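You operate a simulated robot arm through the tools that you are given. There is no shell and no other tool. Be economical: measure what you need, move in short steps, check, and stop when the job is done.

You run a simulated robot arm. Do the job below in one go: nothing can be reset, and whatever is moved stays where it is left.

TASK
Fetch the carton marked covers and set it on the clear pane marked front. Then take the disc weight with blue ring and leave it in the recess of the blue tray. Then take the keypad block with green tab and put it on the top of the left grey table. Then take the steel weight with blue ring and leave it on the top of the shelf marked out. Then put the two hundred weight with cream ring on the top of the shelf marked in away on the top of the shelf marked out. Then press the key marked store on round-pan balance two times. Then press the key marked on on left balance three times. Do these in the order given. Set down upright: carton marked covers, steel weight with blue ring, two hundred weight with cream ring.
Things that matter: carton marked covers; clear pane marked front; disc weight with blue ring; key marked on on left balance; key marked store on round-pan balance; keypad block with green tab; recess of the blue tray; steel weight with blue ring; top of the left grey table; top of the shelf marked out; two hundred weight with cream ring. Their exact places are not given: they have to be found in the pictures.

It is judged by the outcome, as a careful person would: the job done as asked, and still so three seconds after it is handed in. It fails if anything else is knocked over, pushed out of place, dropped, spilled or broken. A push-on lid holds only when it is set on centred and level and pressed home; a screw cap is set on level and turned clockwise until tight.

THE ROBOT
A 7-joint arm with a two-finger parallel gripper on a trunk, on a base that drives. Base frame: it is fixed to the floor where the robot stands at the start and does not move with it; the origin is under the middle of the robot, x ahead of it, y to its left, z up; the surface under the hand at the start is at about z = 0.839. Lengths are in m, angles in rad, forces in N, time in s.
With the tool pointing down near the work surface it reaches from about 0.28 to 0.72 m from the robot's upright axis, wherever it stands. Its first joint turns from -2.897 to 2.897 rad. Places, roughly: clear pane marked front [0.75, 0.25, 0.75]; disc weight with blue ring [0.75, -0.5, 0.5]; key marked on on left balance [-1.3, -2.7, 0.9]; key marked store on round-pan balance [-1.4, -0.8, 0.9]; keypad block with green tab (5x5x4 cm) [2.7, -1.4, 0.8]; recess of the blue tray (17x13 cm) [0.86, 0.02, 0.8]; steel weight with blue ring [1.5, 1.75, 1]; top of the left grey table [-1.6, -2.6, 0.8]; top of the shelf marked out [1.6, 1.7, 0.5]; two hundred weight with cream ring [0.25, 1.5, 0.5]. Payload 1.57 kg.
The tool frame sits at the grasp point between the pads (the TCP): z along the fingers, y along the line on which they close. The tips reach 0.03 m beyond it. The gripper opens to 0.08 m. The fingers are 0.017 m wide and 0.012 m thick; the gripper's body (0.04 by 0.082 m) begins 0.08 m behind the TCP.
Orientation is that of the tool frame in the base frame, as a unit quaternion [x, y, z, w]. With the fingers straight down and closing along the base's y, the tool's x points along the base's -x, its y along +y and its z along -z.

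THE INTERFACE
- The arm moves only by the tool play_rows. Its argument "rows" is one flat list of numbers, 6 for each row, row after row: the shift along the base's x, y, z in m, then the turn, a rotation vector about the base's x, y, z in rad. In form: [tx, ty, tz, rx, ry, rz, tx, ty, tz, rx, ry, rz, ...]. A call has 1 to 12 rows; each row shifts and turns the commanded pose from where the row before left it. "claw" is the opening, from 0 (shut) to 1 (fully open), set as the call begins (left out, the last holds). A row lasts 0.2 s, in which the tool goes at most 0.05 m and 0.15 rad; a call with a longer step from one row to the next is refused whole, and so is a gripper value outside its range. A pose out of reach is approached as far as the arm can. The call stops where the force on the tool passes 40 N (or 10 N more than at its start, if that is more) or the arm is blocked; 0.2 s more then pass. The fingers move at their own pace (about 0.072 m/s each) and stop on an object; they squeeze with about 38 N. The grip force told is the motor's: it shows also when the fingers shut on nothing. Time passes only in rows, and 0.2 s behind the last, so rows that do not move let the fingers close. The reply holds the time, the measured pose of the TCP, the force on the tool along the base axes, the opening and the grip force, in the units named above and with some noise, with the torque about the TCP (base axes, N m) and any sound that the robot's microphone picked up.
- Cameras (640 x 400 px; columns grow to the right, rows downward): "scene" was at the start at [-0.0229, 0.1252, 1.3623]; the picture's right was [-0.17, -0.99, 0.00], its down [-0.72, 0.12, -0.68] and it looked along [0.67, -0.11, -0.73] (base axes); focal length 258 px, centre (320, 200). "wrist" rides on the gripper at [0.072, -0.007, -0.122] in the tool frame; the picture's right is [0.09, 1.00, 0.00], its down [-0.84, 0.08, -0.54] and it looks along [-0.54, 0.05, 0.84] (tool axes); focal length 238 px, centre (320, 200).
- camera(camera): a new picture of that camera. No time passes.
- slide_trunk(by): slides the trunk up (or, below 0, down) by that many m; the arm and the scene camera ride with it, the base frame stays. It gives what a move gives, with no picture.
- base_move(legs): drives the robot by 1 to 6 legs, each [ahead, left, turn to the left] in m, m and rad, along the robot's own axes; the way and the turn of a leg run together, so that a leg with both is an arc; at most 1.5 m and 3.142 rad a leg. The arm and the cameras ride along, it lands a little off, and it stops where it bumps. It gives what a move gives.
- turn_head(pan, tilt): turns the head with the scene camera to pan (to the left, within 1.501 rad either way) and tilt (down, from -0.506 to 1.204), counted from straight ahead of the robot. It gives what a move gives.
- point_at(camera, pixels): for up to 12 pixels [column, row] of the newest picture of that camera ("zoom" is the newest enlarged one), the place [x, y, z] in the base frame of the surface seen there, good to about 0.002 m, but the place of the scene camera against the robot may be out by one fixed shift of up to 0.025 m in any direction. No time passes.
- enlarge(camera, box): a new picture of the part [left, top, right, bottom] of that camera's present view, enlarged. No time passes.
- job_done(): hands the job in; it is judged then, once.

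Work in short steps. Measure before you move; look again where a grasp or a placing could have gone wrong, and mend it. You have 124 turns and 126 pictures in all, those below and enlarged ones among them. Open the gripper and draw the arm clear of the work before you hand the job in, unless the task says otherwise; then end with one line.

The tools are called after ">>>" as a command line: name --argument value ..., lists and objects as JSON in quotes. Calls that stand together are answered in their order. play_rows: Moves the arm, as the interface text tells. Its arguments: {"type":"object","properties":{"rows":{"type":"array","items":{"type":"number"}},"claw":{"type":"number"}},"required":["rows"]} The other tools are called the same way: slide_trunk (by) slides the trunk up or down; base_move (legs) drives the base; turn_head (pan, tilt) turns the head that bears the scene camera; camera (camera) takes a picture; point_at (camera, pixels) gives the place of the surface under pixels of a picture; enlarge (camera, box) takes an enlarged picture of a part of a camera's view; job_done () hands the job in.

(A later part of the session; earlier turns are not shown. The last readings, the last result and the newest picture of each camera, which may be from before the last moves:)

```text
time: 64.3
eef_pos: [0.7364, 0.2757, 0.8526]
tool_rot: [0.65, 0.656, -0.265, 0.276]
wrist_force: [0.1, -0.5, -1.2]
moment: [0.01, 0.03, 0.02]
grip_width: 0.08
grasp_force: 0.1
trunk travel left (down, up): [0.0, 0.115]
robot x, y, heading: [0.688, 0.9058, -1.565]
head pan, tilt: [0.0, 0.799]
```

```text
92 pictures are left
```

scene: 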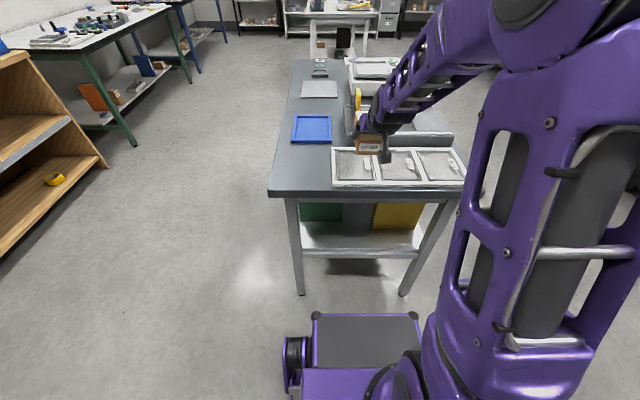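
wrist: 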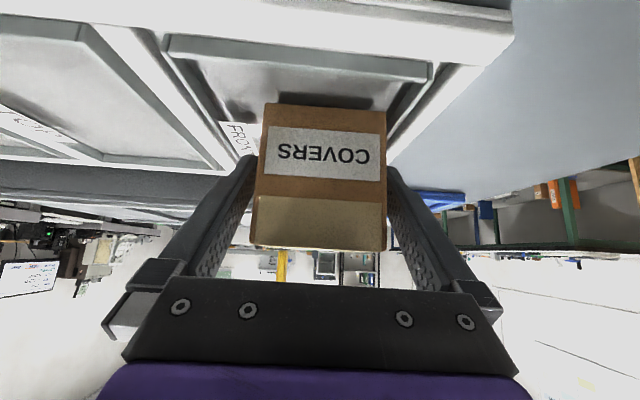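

The carton stands upright inside the front pane. I retract back and up along the tool axis and look.

>>> play_rows --rows '[0, 0.02, 0.02, 0, 0, 0, 0, 0.03, 0.03, 0, 0, 0, 0, 0.03, 0.03, 0, 0, 0, 0, 0.03, 0.03, 0, 0, 0, 0, 0.03, 0.03, 0, 0, 0]'

>>> camera --camera "scene"

>>> enlarge --camera "scene" --box '[260, 50, 460, 205]'

>>> point_at --camera "scene" --pixels '[[296, 140], [329, 140], [312, 118], [312, 141], [312, 130], [270, 190], [270, 197], [300, 250], [38, 80], [94, 155], [292, 90], [137, 145]]'

```text
time: 65.7
eef_pos: [0.6464, 0.4096, 0.9762]
tool_rot: [0.712, 0.596, -0.283, 0.241]
wrist_force: [-0.1, -0.1, -0.4]
moment: [-0.01, 0.01, -0.01]
grip_width: 0.0799
grasp_force: 0.1
out of reach, approached as far as the arm can: row 5
trunk travel left (down, up): [0.0, 0.115]
robot x, y, heading: [0.6883, 0.9062, -1.564]
head pan, tilt: [0.0, 0.799]
stopped in row 5: the arm was blocked; the commanded pose is now the measured one
```

```text
91 pictures are left
```

scene: 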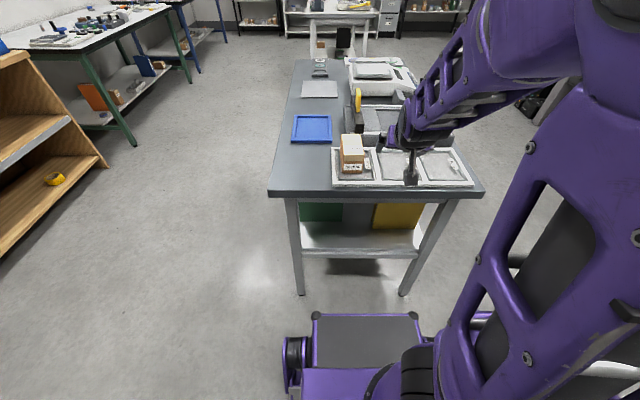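

```text
2.58 times, centred on (360, 128) of scene
```

zoom: 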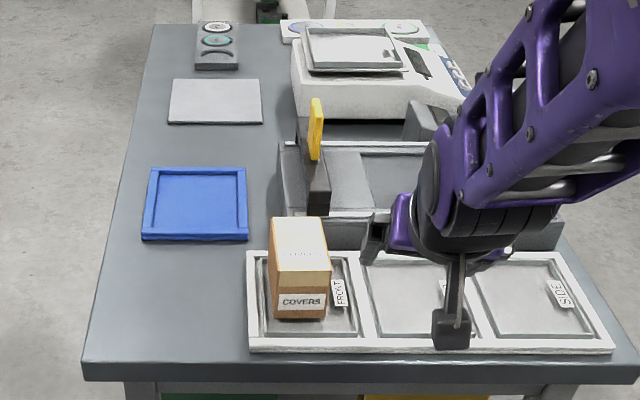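

```text
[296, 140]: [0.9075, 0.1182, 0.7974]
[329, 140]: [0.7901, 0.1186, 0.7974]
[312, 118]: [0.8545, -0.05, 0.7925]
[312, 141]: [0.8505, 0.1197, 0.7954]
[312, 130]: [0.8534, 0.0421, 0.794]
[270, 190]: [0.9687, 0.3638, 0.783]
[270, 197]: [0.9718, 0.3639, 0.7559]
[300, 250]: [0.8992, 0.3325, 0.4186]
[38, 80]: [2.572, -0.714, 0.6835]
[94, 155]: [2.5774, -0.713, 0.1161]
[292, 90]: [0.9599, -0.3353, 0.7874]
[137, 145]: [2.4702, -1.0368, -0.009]
```

Carton stands upright in the front pane. I measured the tray too (x 0.79–0.91, y −0.05–0.12). Now I drive round to the far side of the table, where the disc weight is nearer.

>>> base_move --legs '[[-0.15, 0, 0], [0, 0.95, 0], [1.48, 0, 0], [0, 0, -1.571]]'

>>> turn_head --pan 0.3 --tilt 0.7

>>> camera --camera "scene"

>>> camera --camera "wrist"

```text
time: 87.0
eef_pos: [1.1509, -0.3456, 0.9752]
tool_rot: [0.924, -0.091, -0.37, -0.033]
wrist_force: [-0.3, 0.4, -0.6]
moment: [-0.01, -0.03, 0.03]
grip_width: 0.0799
grasp_force: 0.2
trunk travel left (down, up): [0.0, 0.115]
robot x, y, heading: [1.6469, -0.3999, 3.132]
head pan, tilt: [0.0, 0.799]
```

```text
time: 87.8
eef_pos: [1.1512, -0.3459, 0.9759]
tool_rot: [0.924, -0.091, -0.37, -0.033]
wrist_force: [0.0, 0.9, -0.1]
moment: [0.0, 0.01, -0.01]
grip_width: 0.08
grasp_force: 0.0
trunk travel left (down, up): [0.0, 0.115]
robot x, y, heading: [1.6459, -0.4, 3.125]
head pan, tilt: [0.3, 0.7]
```

```text
89 pictures are left
```

scene: 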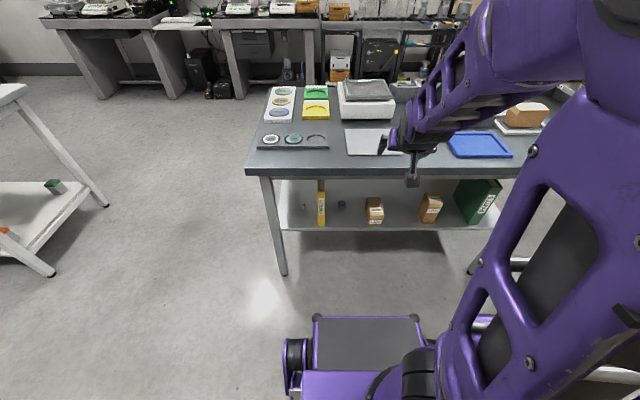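

```text
88 pictures are left
```

wrist: 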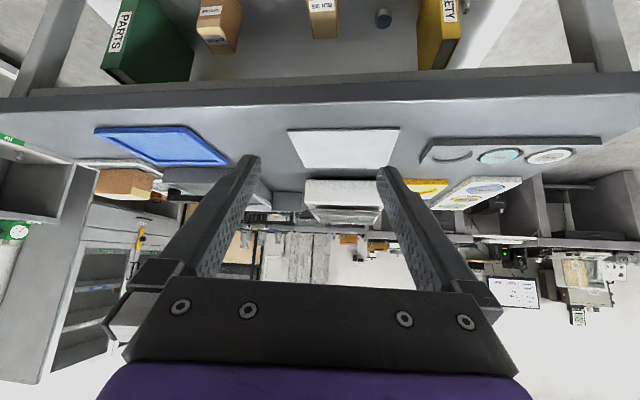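

The disc weight shows at wrist (383,17) between a carton and a yellow folder. I measure these.

>>> point_at --camera "wrist" --pixels '[[383, 14], [383, 22], [375, 17], [391, 17], [335, 15], [340, 35], [420, 50], [420, 20], [385, 45], [320, 85], [320, 98], [455, 40]]'

>>> enlarge --camera "wrist" --box '[290, 0, 490, 100]'

>>> enlarge --camera "scene" --box '[280, 170, 420, 240]'

```text
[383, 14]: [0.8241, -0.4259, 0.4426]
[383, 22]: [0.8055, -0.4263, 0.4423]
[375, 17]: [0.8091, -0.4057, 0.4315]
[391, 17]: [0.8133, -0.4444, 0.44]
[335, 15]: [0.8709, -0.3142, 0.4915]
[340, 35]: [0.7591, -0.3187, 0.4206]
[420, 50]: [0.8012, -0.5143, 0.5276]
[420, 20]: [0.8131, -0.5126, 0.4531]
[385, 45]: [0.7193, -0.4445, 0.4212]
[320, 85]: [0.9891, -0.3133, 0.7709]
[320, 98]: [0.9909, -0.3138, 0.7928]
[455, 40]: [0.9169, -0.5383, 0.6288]
```

```text
3.20 times, centred on (390, 50) of wrist
```

zoom: 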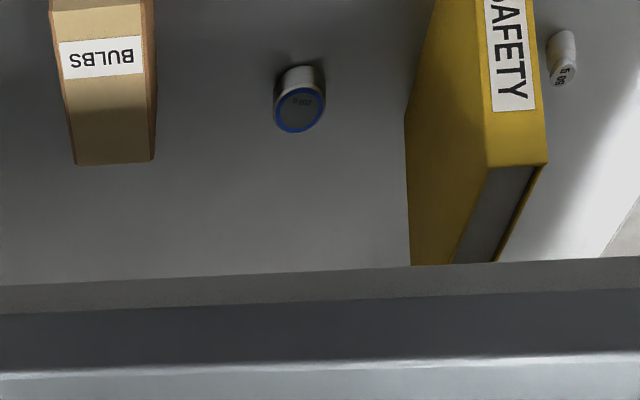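

```text
4.57 times, centred on (350, 205) of scene
```

zoom: 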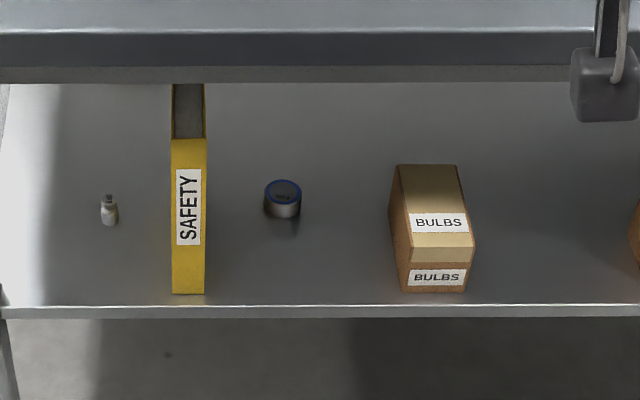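

Blue ring confirmed on the disc at (0.808, −0.426), top z≈0.442. I fix the tool's yaw (+0.19) while lowering the arm beyond the table's far edge.

>>> play_rows --rows '[-0.004, -0.0067, -0.0392, 0.0008, 0.002, 0.0162, -0.004, -0.0067, -0.0392, 0.0008, 0.002, 0.0162, -0.004, -0.0067, -0.0392, 0.0008, 0.002, 0.0162, -0.004, -0.0067, -0.0392, 0.0008, 0.002, 0.0162, -0.004, -0.0067, -0.0392, 0.0008, 0.002, 0.0162, -0.004, -0.0067, -0.0392, 0.0008, 0.002, 0.0162, -0.004, -0.0067, -0.0392, 0.0008, 0.002, 0.0162, -0.004, -0.0067, -0.0392, 0.0008, 0.002, 0.0162, -0.004, -0.0067, -0.0392, 0.0008, 0.002, 0.0162, -0.004, -0.0067, -0.0392, 0.0008, 0.002, 0.0162, -0.004, -0.0067, -0.0392, 0.0008, 0.002, 0.0162, -0.004, -0.0067, -0.0392, 0.0008, 0.002, 0.0162]'

>>> base_move --legs '[[0.2, 0, 0.01]]'

>>> camera --camera "wrist"

>>> camera --camera "scene"

```text
time: 90.4
eef_pos: [1.1006, -0.4259, 0.5046]
tool_rot: [0.923, 0.001, -0.384, 0.0]
wrist_force: [1.2, 0.1, -0.1]
moment: [0.03, -0.02, 0.0]
grip_width: 0.0799
grasp_force: 0.0
trunk travel left (down, up): [0.0, 0.115]
robot x, y, heading: [1.6499, -0.3981, 3.131]
head pan, tilt: [0.3, 0.7]
```

```text
time: 92.0
eef_pos: [0.902, -0.4297, 0.5056]
tool_rot: [0.924, 0.005, -0.383, 0.001]
wrist_force: [0.7, 0.4, 0.5]
moment: [-0.01, -0.01, 0.01]
grip_width: 0.0798
grasp_force: 0.0
trunk travel left (down, up): [0.0, 0.115]
robot x, y, heading: [1.4493, -0.3963, 3.136]
head pan, tilt: [0.3, 0.7]
```

```text
85 pictures are left
```

wrist: 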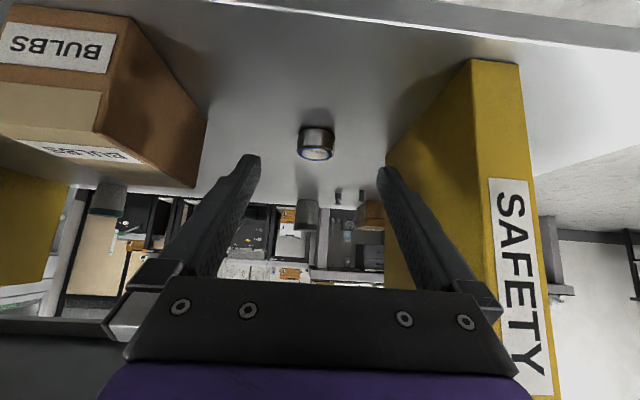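

```text
84 pictures are left
```

scene: 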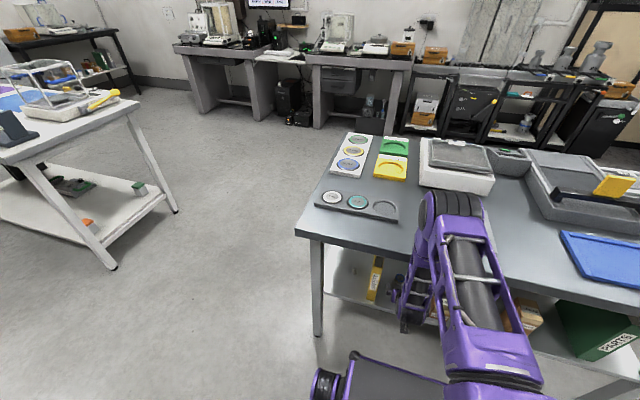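

Disc at (316,143). Measure precisely, and check the forearm clearance to the table edge.

>>> point_at --camera "wrist" --pixels '[[300, 140], [316, 142], [331, 145], [316, 156], [316, 130], [206, 120], [390, 150], [415, 125]]'

>>> point_at --camera "scene" --pixels '[[432, 215], [425, 245], [415, 270], [408, 290], [420, 205], [470, 200], [490, 280], [400, 240], [400, 300]]'

```text
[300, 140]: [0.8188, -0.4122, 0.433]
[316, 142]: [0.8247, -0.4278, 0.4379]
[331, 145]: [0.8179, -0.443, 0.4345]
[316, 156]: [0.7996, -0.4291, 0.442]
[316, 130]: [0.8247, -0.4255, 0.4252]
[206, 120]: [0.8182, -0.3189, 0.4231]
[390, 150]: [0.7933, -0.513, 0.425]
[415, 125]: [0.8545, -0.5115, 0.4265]
```

```text
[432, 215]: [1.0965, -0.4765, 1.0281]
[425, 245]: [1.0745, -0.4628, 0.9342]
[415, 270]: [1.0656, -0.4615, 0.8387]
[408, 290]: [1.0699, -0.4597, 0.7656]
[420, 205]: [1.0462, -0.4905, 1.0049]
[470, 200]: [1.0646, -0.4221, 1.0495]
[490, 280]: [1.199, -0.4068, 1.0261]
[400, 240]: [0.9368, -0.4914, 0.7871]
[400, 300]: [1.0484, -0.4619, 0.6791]
```

Forearm front is at x≈1.055, table edge 0.99; extending the arm with the base still should keep clear. I lower to z≈0.456 and advance to x≈0.825.

>>> play_rows --rows '[-0.01, 0.002, -0.02, 0, 0, 0, -0.01, 0, -0.02, 0, 0, 0, -0.02, 0, -0.01, 0, 0, 0, -0.018, 0, 0, 0, 0, 0, 0, 0, 0, 0, 0, 0]'

>>> camera --camera "wrist"

>>> camera --camera "scene"

>>> point_at --camera "scene" --pixels '[[432, 215], [425, 245], [415, 270], [408, 290], [420, 205], [470, 200]]'

```text
time: 93.2
eef_pos: [0.8581, -0.4309, 0.4503]
tool_rot: [0.926, 0.006, -0.378, 0.002]
wrist_force: [0.4, 0.0, -0.2]
moment: [-0.02, 0.0, 0.03]
grip_width: 0.0801
grasp_force: 0.1
trunk travel left (down, up): [0.0, 0.115]
robot x, y, heading: [1.4549, -0.4021, 3.147]
head pan, tilt: [0.3, 0.7]
```

```text
83 pictures are left
```

wrist: 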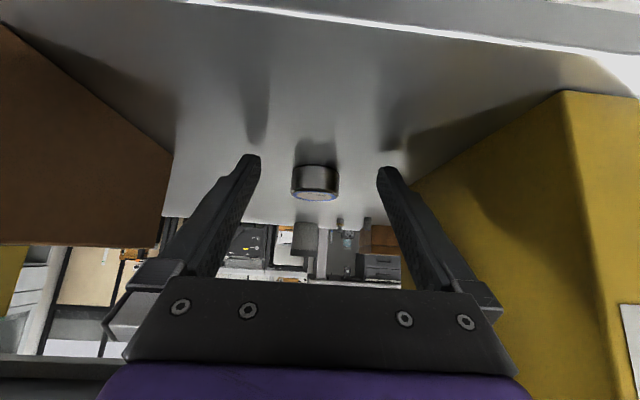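

```text
82 pictures are left
```

scene: 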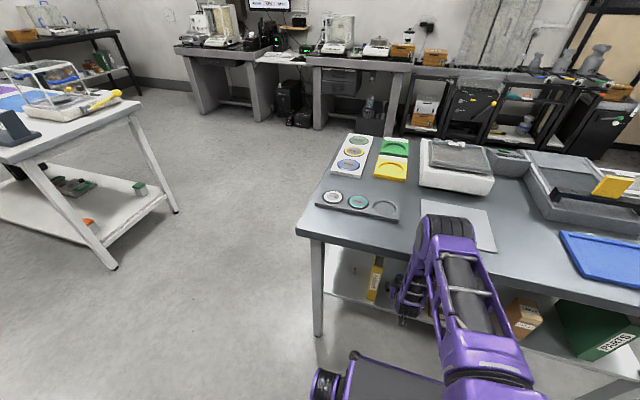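

```text
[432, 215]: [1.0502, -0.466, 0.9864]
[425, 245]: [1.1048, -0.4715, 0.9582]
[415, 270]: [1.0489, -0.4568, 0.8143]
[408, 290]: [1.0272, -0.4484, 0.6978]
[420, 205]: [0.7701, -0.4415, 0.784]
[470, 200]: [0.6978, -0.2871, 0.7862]
```

Clearance about 4 cm still. I advance the last 3.5 cm, slightly up, and check.

>>> play_rows --rows '[-0.018, 0.001, 0.003, 0, 0, 0, -0.017, 0.001, 0.001, 0, 0, 0, 0, 0, 0, 0, 0, 0]'

>>> camera --camera "wrist"

>>> point_at --camera "wrist" --pixels '[[316, 150], [316, 165], [292, 170], [340, 175]]'

```text
time: 93.6
eef_pos: [0.8587, -0.4308, 0.4481]
tool_rot: [0.929, 0.009, -0.371, 0.004]
wrist_force: [17.7, 1.6, 50.0]
moment: [0.12, 0.25, 0.08]
grip_width: 0.0791
grasp_force: 0.1
trunk travel left (down, up): [0.0, 0.115]
robot x, y, heading: [1.4501, -0.393, 3.142]
head pan, tilt: [0.3, 0.7]
stopped in row 1: the force on the tool passed its limit at 122 N (the readings are from after the stop); the commanded pose is now the measured one
```

```text
81 pictures are left
```

wrist: 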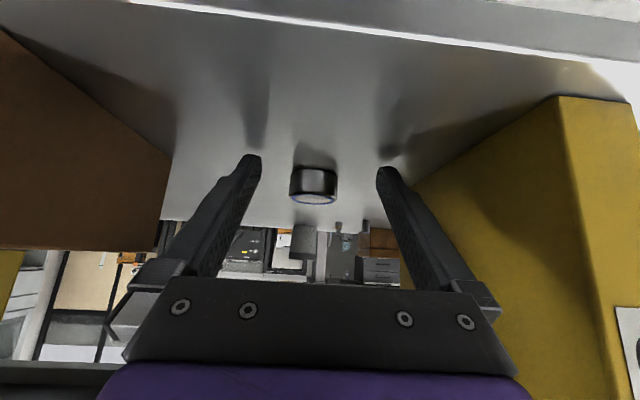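

```text
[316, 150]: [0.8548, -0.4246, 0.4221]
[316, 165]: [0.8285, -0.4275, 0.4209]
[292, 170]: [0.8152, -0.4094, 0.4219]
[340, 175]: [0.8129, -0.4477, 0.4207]
```

The fingertips touched the shelf (z 0.448). I raise 1 cm and read the pose.

>>> play_rows --rows '[0, 0, 0.006, 0, 0, 0, 0, 0, 0.004, 0, 0, 0, 0, 0, 0, 0, 0, 0]'

>>> enlarge --camera "scene" --box '[340, 200, 560, 400]'

```text
time: 94.4
eef_pos: [0.8641, -0.4311, 0.4483]
tool_rot: [0.931, 0.008, -0.365, 0.003]
wrist_force: [-16.2, -2.0, 21.7]
moment: [-0.09, 0.8, 0.01]
grip_width: 0.0795
grasp_force: 0.0
trunk travel left (down, up): [0.0, 0.115]
robot x, y, heading: [1.4482, -0.3974, 3.145]
head pan, tilt: [0.3, 0.7]
```

```text
2.00 times, centred on (450, 300) of scene
```

zoom: 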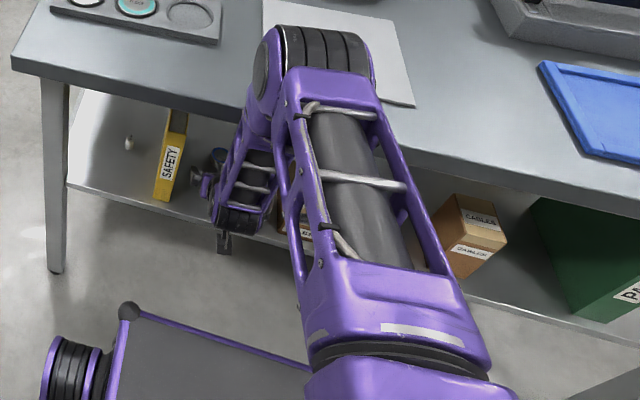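

The wrist seems to be at a joint limit with the arm folded so near. I free the tips (less tilt, up), then back the base 10 cm to use a more extended arm.

>>> play_rows --rows '[0, 0, 0.01, 0, -0.06, 0, 0, 0, 0.015, 0, -0.06, 0, 0, 0, 0.015, 0, 0, 0, 0, 0, 0, 0, 0, 0]'

>>> base_move --legs '[[-0.11, 0, 0]]'

```text
time: 94.7
eef_pos: [0.8702, -0.4313, 0.4486]
tool_rot: [0.937, 0.008, -0.351, 0.003]
wrist_force: [4.1, 0.8, 20.1]
moment: [-0.05, 0.12, 0.04]
grip_width: 0.08
grasp_force: 0.0
trunk travel left (down, up): [0.0, 0.115]
robot x, y, heading: [1.4531, -0.3933, 3.143]
head pan, tilt: [0.3, 0.7]
stopped in row 1: the force on the tool passed its limit at 48 N (the readings are from after the stop); the commanded pose is now the measured one
```

```text
time: 95.9
eef_pos: [0.9774, -0.4289, 0.4469]
tool_rot: [0.937, 0.008, -0.349, 0.003]
wrist_force: [0.4, 0.5, -0.3]
moment: [0.02, -0.04, -0.04]
grip_width: 0.0801
grasp_force: 0.1
trunk travel left (down, up): [0.0, 0.115]
robot x, y, heading: [1.5646, -0.3959, 3.139]
head pan, tilt: [0.3, 0.7]
```

Free now. I advance by arm extension while rising a little and restoring the tilt.

>>> play_rows --rows '[-0.01, 0, 0.012, 0, 0, 0, -0.02, 0, 0.01, 0, 0.02, 0, -0.025, 0, 0.005, 0, 0.03, 0, -0.025, 0, 0, 0, 0.03, 0, -0.02, 0, 0, 0, 0.02, 0, 0, 0, 0, 0, 0, 0]'

>>> camera --camera "wrist"

```text
time: 97.3
eef_pos: [0.878, -0.4291, 0.4745]
tool_rot: [0.918, 0.006, -0.396, 0.002]
wrist_force: [-0.2, -0.3, -0.4]
moment: [0.02, 0.01, 0.01]
grip_width: 0.08
grasp_force: 0.0
trunk travel left (down, up): [0.0, 0.115]
robot x, y, heading: [1.5568, -0.4001, 3.142]
head pan, tilt: [0.3, 0.7]
```

```text
79 pictures are left
```

wrist: 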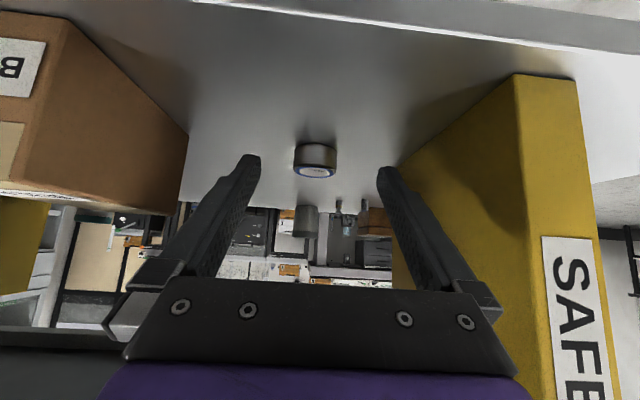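

Tracking well now. Advance to x≈0.825 and lower to z≈0.455.

>>> play_rows --rows '[-0.02, 0, -0.005, 0, 0, 0, -0.018, 0.001, -0.007, 0, 0, 0, -0.015, 0, -0.007, 0, 0, 0, 0, 0, 0, 0, 0, 0]'

>>> camera --camera "wrist"

>>> point_at --camera "wrist" --pixels '[[318, 165], [318, 180], [318, 190]]'

```text
time: 98.3
eef_pos: [0.8252, -0.4286, 0.4546]
tool_rot: [0.918, 0.007, -0.396, 0.002]
wrist_force: [0.3, -1.2, 0.0]
moment: [0.0, 0.0, 0.01]
grip_width: 0.0801
grasp_force: 0.0
trunk travel left (down, up): [0.0, 0.115]
robot x, y, heading: [1.5556, -0.3928, 3.143]
head pan, tilt: [0.3, 0.7]
```

```text
78 pictures are left
```

wrist: 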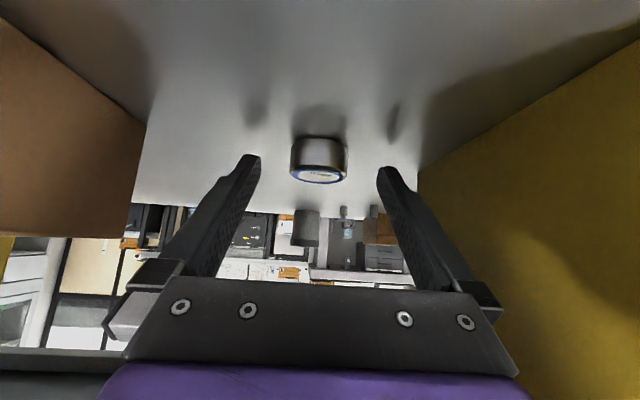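

```text
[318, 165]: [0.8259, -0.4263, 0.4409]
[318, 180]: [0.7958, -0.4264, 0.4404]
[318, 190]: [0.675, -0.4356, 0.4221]
```

Disc needs to sit deeper between the pads; advance 1.6 cm more, down 2 mm, then close.

>>> play_rows --rows '[-0.008, 0.001, 0, 0, 0, 0, -0.009, 0, -0.0025, 0, 0, 0, 0, 0, 0, 0, 0, 0]'

>>> play_rows --rows '[0, 0, 0, 0, 0, 0, 0, 0, 0, 0, 0, 0, 0, 0, 0, 0, 0, 0, 0, 0, 0, 0, 0, 0]' --claw 0

>>> camera --camera "wrist"

```text
time: 99.1
eef_pos: [0.8075, -0.4285, 0.4529]
tool_rot: [0.918, 0.007, -0.396, 0.002]
wrist_force: [-0.6, 0.0, -0.1]
moment: [0.0, -0.05, 0.01]
grip_width: 0.08
grasp_force: 0.0
trunk travel left (down, up): [0.0, 0.115]
robot x, y, heading: [1.562, -0.3951, 3.136]
head pan, tilt: [0.3, 0.7]
```

```text
time: 100.1
eef_pos: [0.8082, -0.4293, 0.4525]
tool_rot: [0.918, 0.007, -0.396, 0.003]
wrist_force: [-0.4, 0.2, 0.8]
moment: [0.03, 0.03, 0.02]
grip_width: 0.0387
grasp_force: 37.9
trunk travel left (down, up): [0.0, 0.115]
robot x, y, heading: [1.557, -0.397, 3.141]
head pan, tilt: [0.3, 0.7]
```

```text
77 pictures are left
```

wrist: 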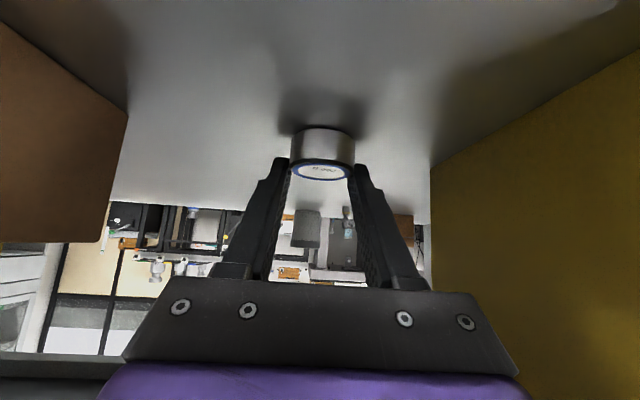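

Gripped at 0.0387 m. Lift and withdraw.

>>> play_rows --rows '[0, 0, 0.015, 0, 0, 0, 0, 0, 0.02, 0, 0, 0, 0.01, 0, 0.015, 0, 0, 0, 0, 0, 0, 0, 0, 0]'

>>> camera --camera "wrist"

```text
time: 101.1
eef_pos: [0.8177, -0.4281, 0.502]
tool_rot: [0.918, 0.008, -0.396, 0.003]
wrist_force: [-0.8, 0.3, -2.0]
moment: [0.0, -0.02, 0.02]
grip_width: 0.0382
grasp_force: 38.3
trunk travel left (down, up): [0.0, 0.115]
robot x, y, heading: [1.5627, -0.4023, 3.137]
head pan, tilt: [0.3, 0.7]
```

```text
76 pictures are left
```

wrist: 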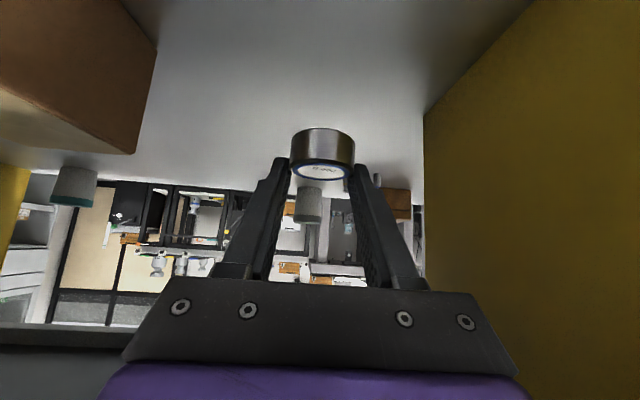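

Disc is held. I back out, raise the arm and slide along to the blue tray.

>>> base_move --legs '[[-0.36, 0, 0]]'

>>> play_rows --rows '[0.01, 0, 0.045, 0, 0, 0, 0.01, 0, 0.045, 0, 0, 0, 0.01, 0, 0.045, 0, 0, 0, 0.01, 0, 0.045, 0, 0, 0, 0.01, 0, 0.045, 0, 0, 0, 0.01, 0, 0.045, 0, 0, 0, 0, 0, 0.045, 0, 0, 0, 0, 0, 0.045, 0, 0, 0, 0, 0, 0.045, 0, 0, 0]'

>>> base_move --legs '[[0, -0.455, 0], [0.34, 0, 0]]'

>>> camera --camera "wrist"

>>> camera --camera "scene"

```text
time: 103.4
eef_pos: [1.1795, -0.426, 0.5029]
tool_rot: [0.918, 0.006, -0.396, 0.002]
wrist_force: [0.2, -0.1, -2.1]
moment: [0.01, -0.01, -0.04]
grip_width: 0.0385
grasp_force: 37.7
trunk travel left (down, up): [0.0, 0.115]
robot x, y, heading: [1.923, -0.3986, 3.138]
head pan, tilt: [0.3, 0.7]
```

```text
time: 105.4
eef_pos: [1.2394, -0.4294, 0.9068]
tool_rot: [0.919, 0.006, -0.395, 0.002]
wrist_force: [0.4, 0.2, -1.5]
moment: [-0.04, 0.03, -0.01]
grip_width: 0.0386
grasp_force: 37.8
trunk travel left (down, up): [0.0, 0.115]
robot x, y, heading: [1.9201, -0.3967, 3.134]
head pan, tilt: [0.3, 0.7]
```

```text
time: 112.2
eef_pos: [0.9021, 0.033, 0.907]
tool_rot: [0.918, 0.004, -0.396, 0.001]
wrist_force: [0.3, 0.5, -2.6]
moment: [0.0, 0.02, -0.02]
grip_width: 0.0383
grasp_force: 38.2
trunk travel left (down, up): [0.0, 0.115]
robot x, y, heading: [1.5852, 0.0653, 3.134]
head pan, tilt: [0.3, 0.7]
```

```text
75 pictures are left
```

wrist: 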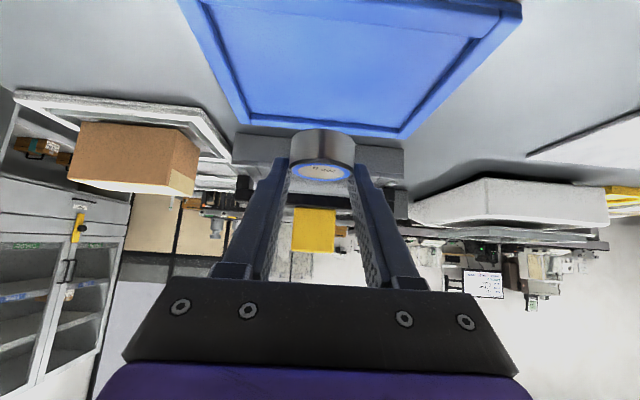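

```text
74 pictures are left
```

scene: 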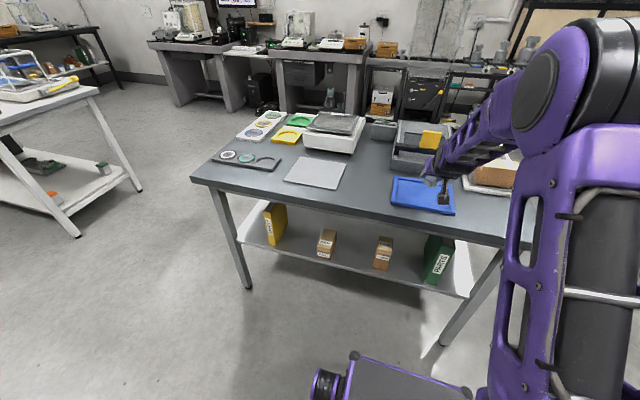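

I measure the tray recess with the wrist camera.

>>> point_at --camera "wrist" --pixels '[[350, 30], [350, 100], [240, 70], [250, 118], [400, 128], [460, 45], [245, 20], [470, 20], [350, 5]]'

```text
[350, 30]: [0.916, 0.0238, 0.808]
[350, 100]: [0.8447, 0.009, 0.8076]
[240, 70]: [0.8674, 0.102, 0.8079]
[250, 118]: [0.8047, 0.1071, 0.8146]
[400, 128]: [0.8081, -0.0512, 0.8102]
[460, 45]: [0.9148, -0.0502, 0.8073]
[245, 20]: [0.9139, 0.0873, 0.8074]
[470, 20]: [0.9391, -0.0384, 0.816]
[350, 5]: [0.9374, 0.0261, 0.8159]
```

Recess x 0.81–0.93, y −0.05–0.107, floor 0.808. I move over its middle and lower.

>>> play_rows --rows '[-0.015, -0.003, -0.015, 0, 0, 0, -0.015, -0.003, -0.02, 0, 0, 0, 0, 0, -0.02, 0, 0, 0, 0, 0, -0.006, 0, 0, 0, 0, 0, -0.003, 0, 0, 0, 0, 0, -0.003, 0, 0, 0, 0, 0, 0, 0, 0, 0]'

>>> camera --camera "wrist"

```text
time: 113.8
eef_pos: [0.8724, 0.0278, 0.8393]
tool_rot: [0.918, 0.005, -0.397, 0.002]
wrist_force: [-0.4, -0.7, -2.0]
moment: [0.02, 0.02, 0.0]
grip_width: 0.0384
grasp_force: 38.0
trunk travel left (down, up): [0.0, 0.115]
robot x, y, heading: [1.5837, 0.0624, 3.133]
head pan, tilt: [0.3, 0.7]
```

```text
73 pictures are left
```

wrist: 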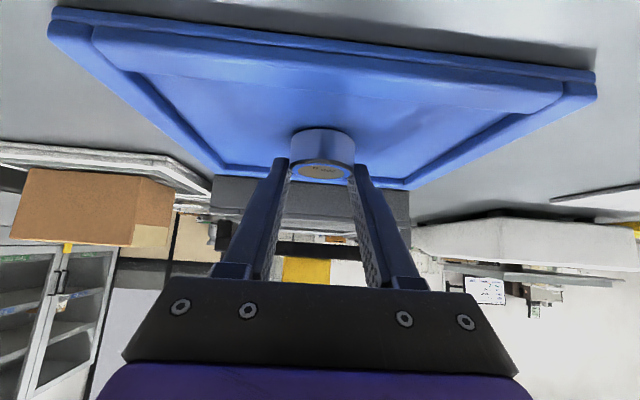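

Nearly down without contact; a few more millimetres until it touches, then open.

>>> play_rows --rows '[0, 0, -0.0015, 0, 0, 0, 0, 0, -0.0015, 0, 0, 0, 0, 0, 0, 0, 0, 0]'

>>> play_rows --rows '[0, 0, 0, 0, 0, 0, 0, 0, 0, 0, 0, 0, 0, 0, 0, 0, 0, 0]' --claw 1

>>> play_rows --rows '[0.01, 0, 0.02, 0, 0, 0, 0.02, 0, 0.03, 0, 0, 0, 0.02, 0, 0.03, 0, 0, 0, 0, 0, 0.02, 0, 0, 0]'

>>> camera --camera "wrist"

```text
time: 114.6
eef_pos: [0.8723, 0.0274, 0.8385]
tool_rot: [0.917, 0.005, -0.398, 0.002]
wrist_force: [3.2, -1.2, 8.9]
moment: [0.0, -0.27, 0.02]
grip_width: 0.0384
grasp_force: 38.0
trunk travel left (down, up): [0.0, 0.115]
robot x, y, heading: [1.5838, 0.0611, 3.133]
head pan, tilt: [0.3, 0.7]
```

```text
time: 115.4
eef_pos: [0.8721, 0.0269, 0.8374]
tool_rot: [0.918, 0.004, -0.396, 0.001]
wrist_force: [0.0, -0.2, 0.8]
moment: [0.05, 0.0, -0.03]
grip_width: 0.0803
grasp_force: 0.1
trunk travel left (down, up): [0.0, 0.115]
robot x, y, heading: [1.5869, 0.058, 3.132]
head pan, tilt: [0.3, 0.7]
```

```text
time: 116.4
eef_pos: [0.9222, 0.0265, 0.9375]
tool_rot: [0.918, 0.005, -0.397, 0.002]
wrist_force: [0.6, 0.1, -0.1]
moment: [-0.05, 0.0, 0.03]
grip_width: 0.08
grasp_force: 0.0
trunk travel left (down, up): [0.0, 0.115]
robot x, y, heading: [1.5864, 0.064, 3.13]
head pan, tilt: [0.3, 0.7]
```

```text
72 pictures are left
```

wrist: 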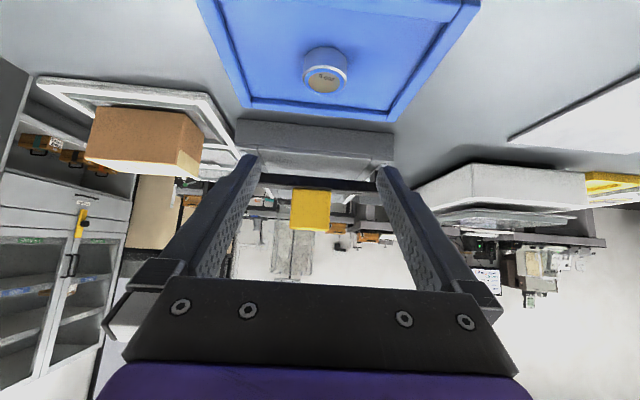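

Disc lies in the tray recess. Next the keypad block; I check the white table at the left of the scene picture for driving clearance and look toward the keypad.

>>> point_at --camera "scene" --pixels '[[75, 235], [140, 190], [40, 105], [95, 88], [10, 200], [5, 40]]'

>>> base_move --legs '[[-0.35, 0, 0], [0, 0, 1.571]]'

>>> turn_head --pan 0.6 --tilt 0.5

>>> camera --camera "scene"

```text
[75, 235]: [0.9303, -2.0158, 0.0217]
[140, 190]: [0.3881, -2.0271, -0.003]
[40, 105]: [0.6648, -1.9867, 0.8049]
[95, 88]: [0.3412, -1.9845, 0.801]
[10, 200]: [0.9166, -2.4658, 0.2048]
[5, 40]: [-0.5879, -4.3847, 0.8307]
```

```text
time: 122.5
eef_pos: [1.956, -0.6018, 0.9392]
tool_rot: [0.649, 0.649, -0.281, 0.28]
wrist_force: [0.4, 0.4, -1.1]
moment: [-0.01, 0.01, 0.0]
grip_width: 0.08
grasp_force: 0.2
trunk travel left (down, up): [0.0, 0.115]
robot x, y, heading: [1.9287, 0.0618, -1.587]
head pan, tilt: [0.3, 0.7]
```

```text
time: 123.3
eef_pos: [1.9564, -0.6014, 0.938]
tool_rot: [0.649, 0.649, -0.28, 0.28]
wrist_force: [-0.6, 0.1, -1.2]
moment: [-0.01, -0.02, -0.01]
grip_width: 0.0803
grasp_force: 0.1
trunk travel left (down, up): [0.0, 0.115]
robot x, y, heading: [1.9321, 0.0629, -1.584]
head pan, tilt: [0.6, 0.499]
```

```text
71 pictures are left
```

scene: 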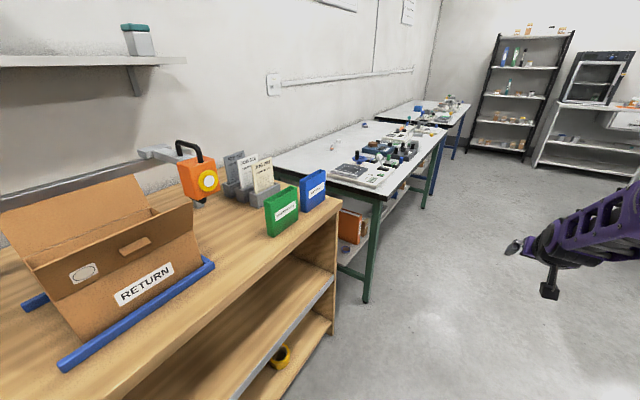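

The green-legged table with keypad parts is ahead-left. I drive alongside and face it.

>>> base_move --legs '[[1.4, 0, 0], [0, 0, 1.571]]'

>>> turn_head --pan 0.0 --tilt 0.55

>>> camera --camera "scene"

>>> camera --camera "wrist"

```text
time: 134.2
eef_pos: [2.5666, -1.2977, 0.9384]
tool_rot: [-0.005, 0.918, 0.001, 0.396]
wrist_force: [0.5, -0.4, -0.2]
moment: [0.03, 0.01, 0.0]
grip_width: 0.08
grasp_force: 0.0
trunk travel left (down, up): [0.0, 0.115]
robot x, y, heading: [1.9062, -1.337, -0.003]
head pan, tilt: [0.6, 0.499]
```

```text
time: 135.2
eef_pos: [2.568, -1.2968, 0.9374]
tool_rot: [-0.005, 0.918, 0.002, 0.396]
wrist_force: [-0.3, -0.1, 0.1]
moment: [0.01, -0.03, 0.03]
grip_width: 0.0805
grasp_force: 0.0
trunk travel left (down, up): [0.0, 0.115]
robot x, y, heading: [1.9075, -1.3327, -0.006]
head pan, tilt: [0.0, 0.55]
```

```text
70 pictures are left
```

scene: 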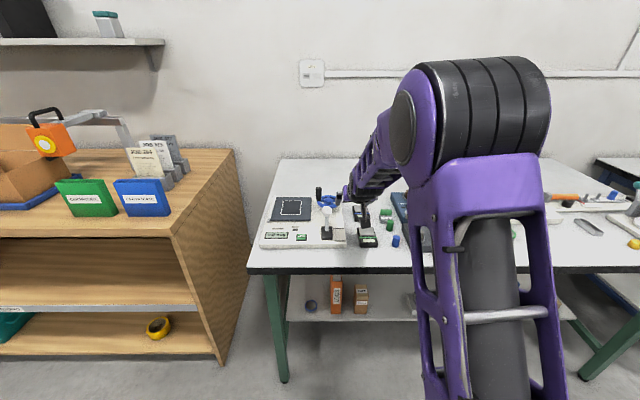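

```text
69 pictures are left
```

wrist: 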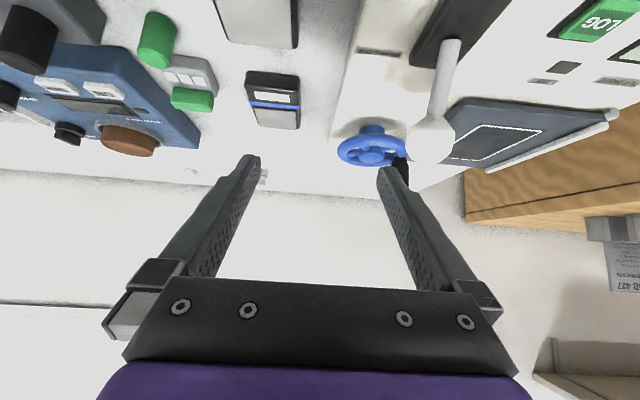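

I zoom the wrist view: the block with a green tab seems at (190,82).

>>> enlarge --camera "wrist" --box '[120, 0, 340, 150]'

>>> point_at --camera "wrist" --pixels '[[190, 75], [168, 75], [213, 80], [190, 98], [205, 60], [175, 58], [155, 40], [250, 100], [180, 130], [230, 60]]'

>>> enlarge --camera "scene" --box '[250, 160, 450, 285]'

```text
2.67 times, centred on (230, 75) of wrist
```

zoom: 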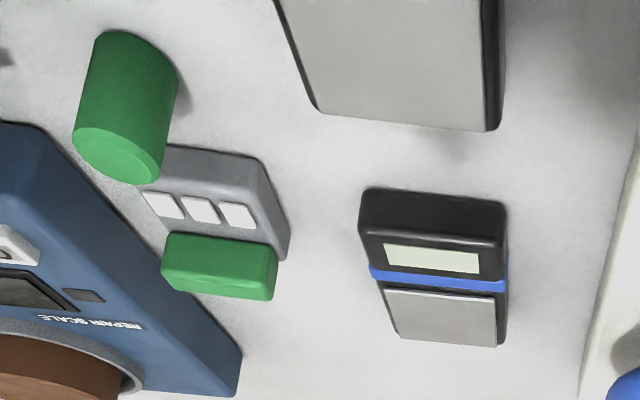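

```text
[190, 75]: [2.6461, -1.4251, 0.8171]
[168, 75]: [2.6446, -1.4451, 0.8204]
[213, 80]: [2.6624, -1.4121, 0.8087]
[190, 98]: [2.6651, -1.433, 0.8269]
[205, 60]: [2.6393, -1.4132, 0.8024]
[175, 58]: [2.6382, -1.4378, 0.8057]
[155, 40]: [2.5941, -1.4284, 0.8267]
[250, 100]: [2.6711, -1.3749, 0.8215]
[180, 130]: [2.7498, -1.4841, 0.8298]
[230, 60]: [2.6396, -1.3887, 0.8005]
```

```text
3.20 times, centred on (350, 222) of scene
```

zoom: 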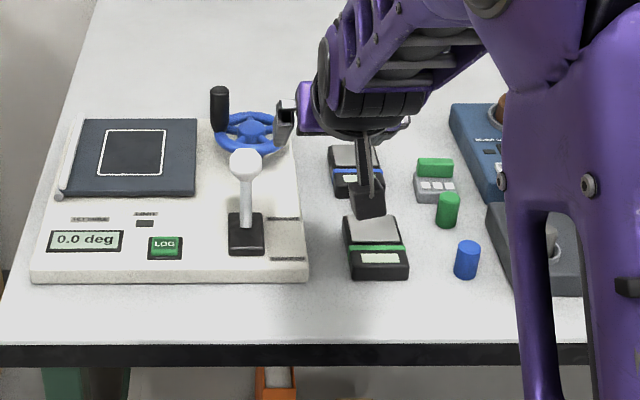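

Target found: block centre ≈(2.655,−1.428), on table z≈0.801, with a green cylinder in front and a blue scale close on its right. I drive a bit closer and turn the tool to point straight down above it.

>>> base_move --legs '[[0.13, 0, 0]]'

>>> play_rows --rows '[-0.02, -0.02, 0.02, 0, 0.136, 0, -0.02, -0.02, 0.02, 0, 0.136, 0, -0.01, -0.02, 0.02, 0, 0.136, 0, -0.01, -0.02, 0.02, 0, 0.136, 0, -0.01, -0.02, 0.02, 0, 0.136, 0, -0.01, -0.02, 0.0, 0, 0.136, 0, 0, -0.01, 0, 0, 0, 0]'

>>> camera --camera "wrist"

```text
time: 136.5
eef_pos: [2.6955, -1.2966, 0.9384]
tool_rot: [-0.005, 0.918, 0.001, 0.396]
wrist_force: [0.2, -0.7, 0.2]
moment: [0.04, -0.01, 0.0]
grip_width: 0.0799
grasp_force: 0.1
trunk travel left (down, up): [0.0, 0.115]
robot x, y, heading: [2.0299, -1.335, -0.005]
head pan, tilt: [0.0, 0.55]
```

```text
time: 138.1
eef_pos: [2.6144, -1.4295, 1.0374]
tool_rot: [-0.004, 1.0, 0.004, -0.001]
wrist_force: [0.4, 1.1, -0.1]
moment: [-0.03, 0.02, -0.01]
grip_width: 0.0802
grasp_force: 0.1
trunk travel left (down, up): [0.0, 0.115]
robot x, y, heading: [2.0338, -1.3329, -0.001]
head pan, tilt: [0.0, 0.55]
```

```text
66 pictures are left
```

wrist: 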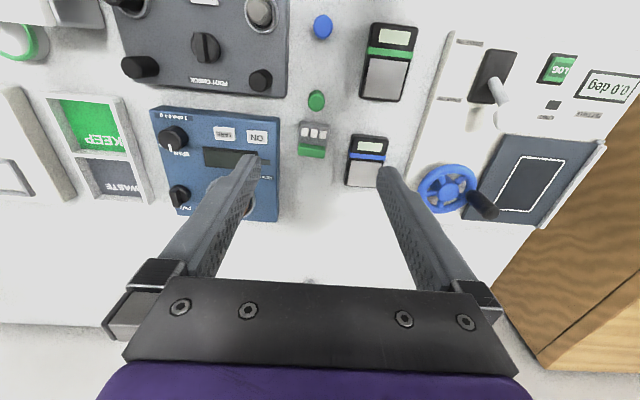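

Gaps to both neighbours look like ~3 cm. Measure exactly.

>>> point_at --camera "wrist" --pixels '[[303, 130], [325, 133], [301, 150], [324, 153], [311, 152], [314, 126], [280, 145], [347, 150], [316, 100], [290, 140], [335, 140], [278, 160]]'

>>> enlarge --camera "wrist" --box '[260, 80, 370, 200]'

```text
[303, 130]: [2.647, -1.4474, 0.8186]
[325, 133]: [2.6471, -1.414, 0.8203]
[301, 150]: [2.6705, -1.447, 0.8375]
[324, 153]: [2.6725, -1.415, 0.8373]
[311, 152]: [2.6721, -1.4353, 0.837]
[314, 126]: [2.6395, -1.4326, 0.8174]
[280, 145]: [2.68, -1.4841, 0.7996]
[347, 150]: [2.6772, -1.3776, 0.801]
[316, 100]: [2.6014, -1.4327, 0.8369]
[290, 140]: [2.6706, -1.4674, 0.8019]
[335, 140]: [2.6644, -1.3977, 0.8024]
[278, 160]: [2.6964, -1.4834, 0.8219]
```

```text
3.33 times, centred on (315, 140) of wrist
```

zoom: 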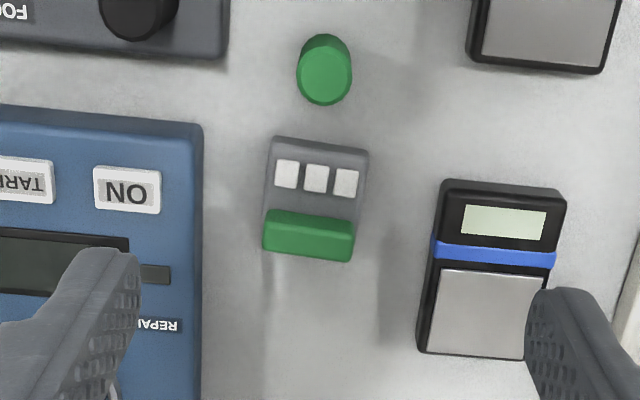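

Block y −1.453…−1.409, x 2.635–2.682. I set the opening to 0.064 and descend over x=2.662, y=−1.431, stopping above to check.

>>> play_rows --rows '[0.024, -0.001, -0.02, 0, 0, 0, 0.024, -0.001, -0.03, 0, 0, 0, 0, 0, -0.04, 0, 0, 0, 0, 0, -0.04, 0, 0, 0, 0, 0, -0.03, 0, 0, 0, 0, 0, 0, 0, 0, 0]' --claw 0.8

>>> camera --camera "wrist"

```text
time: 139.5
eef_pos: [2.6622, -1.4298, 0.8781]
tool_rot: [-0.005, 1.0, 0.003, 0.0]
wrist_force: [0.1, -0.4, 0.1]
moment: [0.02, -0.01, 0.0]
grip_width: 0.064
grasp_force: 0.0
trunk travel left (down, up): [0.0, 0.115]
robot x, y, heading: [2.0345, -1.3371, -0.004]
head pan, tilt: [0.0, 0.55]
```

```text
64 pictures are left
```

wrist: 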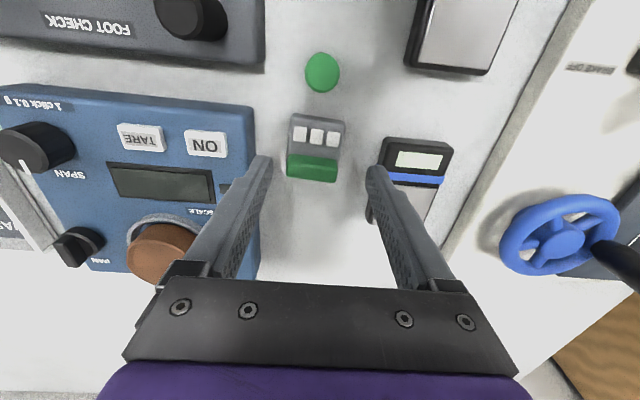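

Centred; clearances ~8 mm. Descend to z≈0.836 and close.

>>> play_rows --rows '[0, 0, -0.02, 0, 0, 0, 0, 0, -0.015, 0, 0, 0, 0, 0, -0.008, 0, 0, 0, 0, 0, 0, 0, 0, 0]'

>>> play_rows --rows '[0, 0, 0, 0, 0, 0, 0, 0, 0, 0, 0, 0, 0, 0, 0, 0, 0, 0]' --claw 0

>>> play_rows --rows '[0, 0, 0.02, 0, 0, 0, 0, 0, 0.04, 0, 0, 0, 0, 0, 0.04, 0, 0, 0, -0.02, 0, 0.04, 0, 0, 0]'

>>> camera --camera "wrist"

```text
time: 140.5
eef_pos: [2.6646, -1.4301, 0.8354]
tool_rot: [-0.004, 1.0, 0.003, 0.0]
wrist_force: [-0.1, 0.2, -0.7]
moment: [0.02, 0.01, -0.05]
grip_width: 0.0641
grasp_force: 0.1
trunk travel left (down, up): [0.0, 0.115]
robot x, y, heading: [2.0346, -1.3362, -0.005]
head pan, tilt: [0.0, 0.55]
```

```text
time: 141.3
eef_pos: [2.6635, -1.4304, 0.8353]
tool_rot: [-0.004, 1.0, 0.003, 0.001]
wrist_force: [0.7, 1.4, 0.1]
moment: [0.03, 0.01, 0.0]
grip_width: 0.0427
grasp_force: 38.1
trunk travel left (down, up): [0.0, 0.115]
robot x, y, heading: [2.0333, -1.334, -0.008]
head pan, tilt: [0.0, 0.55]
```

```text
time: 142.3
eef_pos: [2.6442, -1.4297, 0.9761]
tool_rot: [-0.004, 1.0, 0.004, -0.001]
wrist_force: [-0.6, -0.4, -1.2]
moment: [-0.01, -0.01, 0.02]
grip_width: 0.0426
grasp_force: 38.1
trunk travel left (down, up): [0.0, 0.115]
robot x, y, heading: [2.0319, -1.3314, -0.004]
head pan, tilt: [0.0, 0.55]
```

```text
63 pictures are left
```

wrist: 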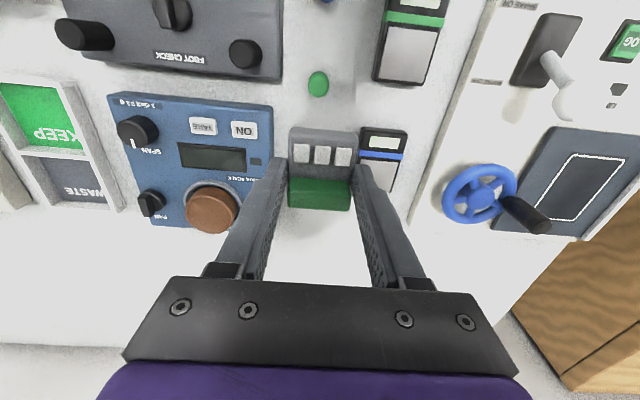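

Block held. I back off, turn round and drive along the aisle (y≈−1.35) toward the grey tables.

>>> base_move --legs '[[-0.3, 0, 0], [0, 0, 3.14], [1.4, 0, 0], [0.9, 0, 0]]'

>>> turn_head --pan 0.45 --tilt 0.5

>>> camera --camera "scene"

```text
time: 162.7
eef_pos: [-1.1548, -1.0942, 0.9775]
tool_rot: [1.0, -0.017, -0.001, 0.004]
wrist_force: [-0.5, 0.1, 0.0]
moment: [-0.02, 0.0, 0.0]
grip_width: 0.043
grasp_force: 37.6
trunk travel left (down, up): [0.0, 0.115]
robot x, y, heading: [-0.5491, -1.2148, 3.095]
head pan, tilt: [0.0, 0.55]
```

```text
time: 163.6
eef_pos: [-1.1544, -1.0937, 0.9756]
tool_rot: [1.0, -0.018, 0.0, 0.004]
wrist_force: [0.1, -0.1, -0.2]
moment: [0.01, -0.02, 0.03]
grip_width: 0.0428
grasp_force: 37.8
trunk travel left (down, up): [0.0, 0.115]
robot x, y, heading: [-0.5478, -1.2157, 3.094]
head pan, tilt: [0.45, 0.499]
```

```text
62 pictures are left
```

scene: 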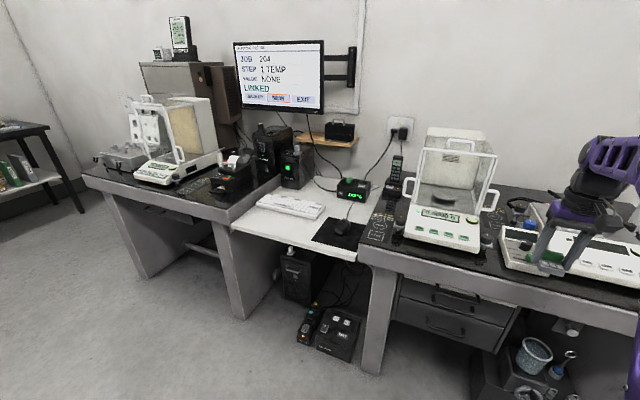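

The left grey table with left balance is ahead-left. I back off a little, square up and slide left to it.

>>> base_move --legs '[[-0.25, 0, 0.047], [0, 1.35, 0]]'

>>> turn_head --pan 0.1 --tilt 0.5

>>> camera --camera "scene"

```text
time: 178.2
eef_pos: [-0.9174, -2.4806, 0.9759]
tool_rot: [1.0, 0.0, -0.001, 0.004]
wrist_force: [0.2, -0.3, -0.9]
moment: [0.02, 0.03, 0.02]
grip_width: 0.0429
grasp_force: 38.3
trunk travel left (down, up): [0.0, 0.115]
robot x, y, heading: [-0.3035, -2.5805, 3.126]
head pan, tilt: [0.45, 0.499]
```

```text
time: 179.1
eef_pos: [-0.9171, -2.4801, 0.9765]
tool_rot: [1.0, 0.0, 0.0, 0.003]
wrist_force: [0.0, -0.1, -0.4]
moment: [0.02, 0.01, 0.03]
grip_width: 0.0428
grasp_force: 37.1
trunk travel left (down, up): [0.0, 0.115]
robot x, y, heading: [-0.306, -2.5816, 3.129]
head pan, tilt: [0.099, 0.499]
```

```text
61 pictures are left
```

scene: 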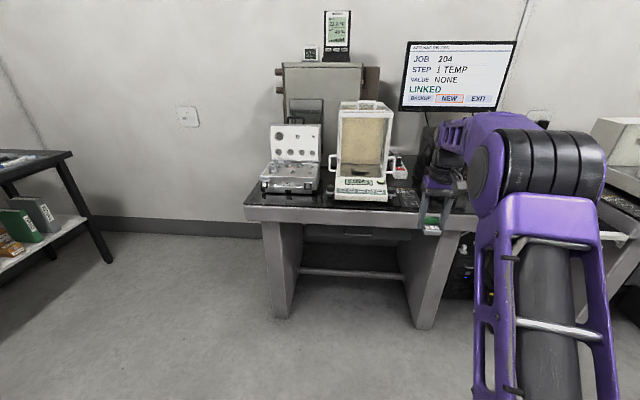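

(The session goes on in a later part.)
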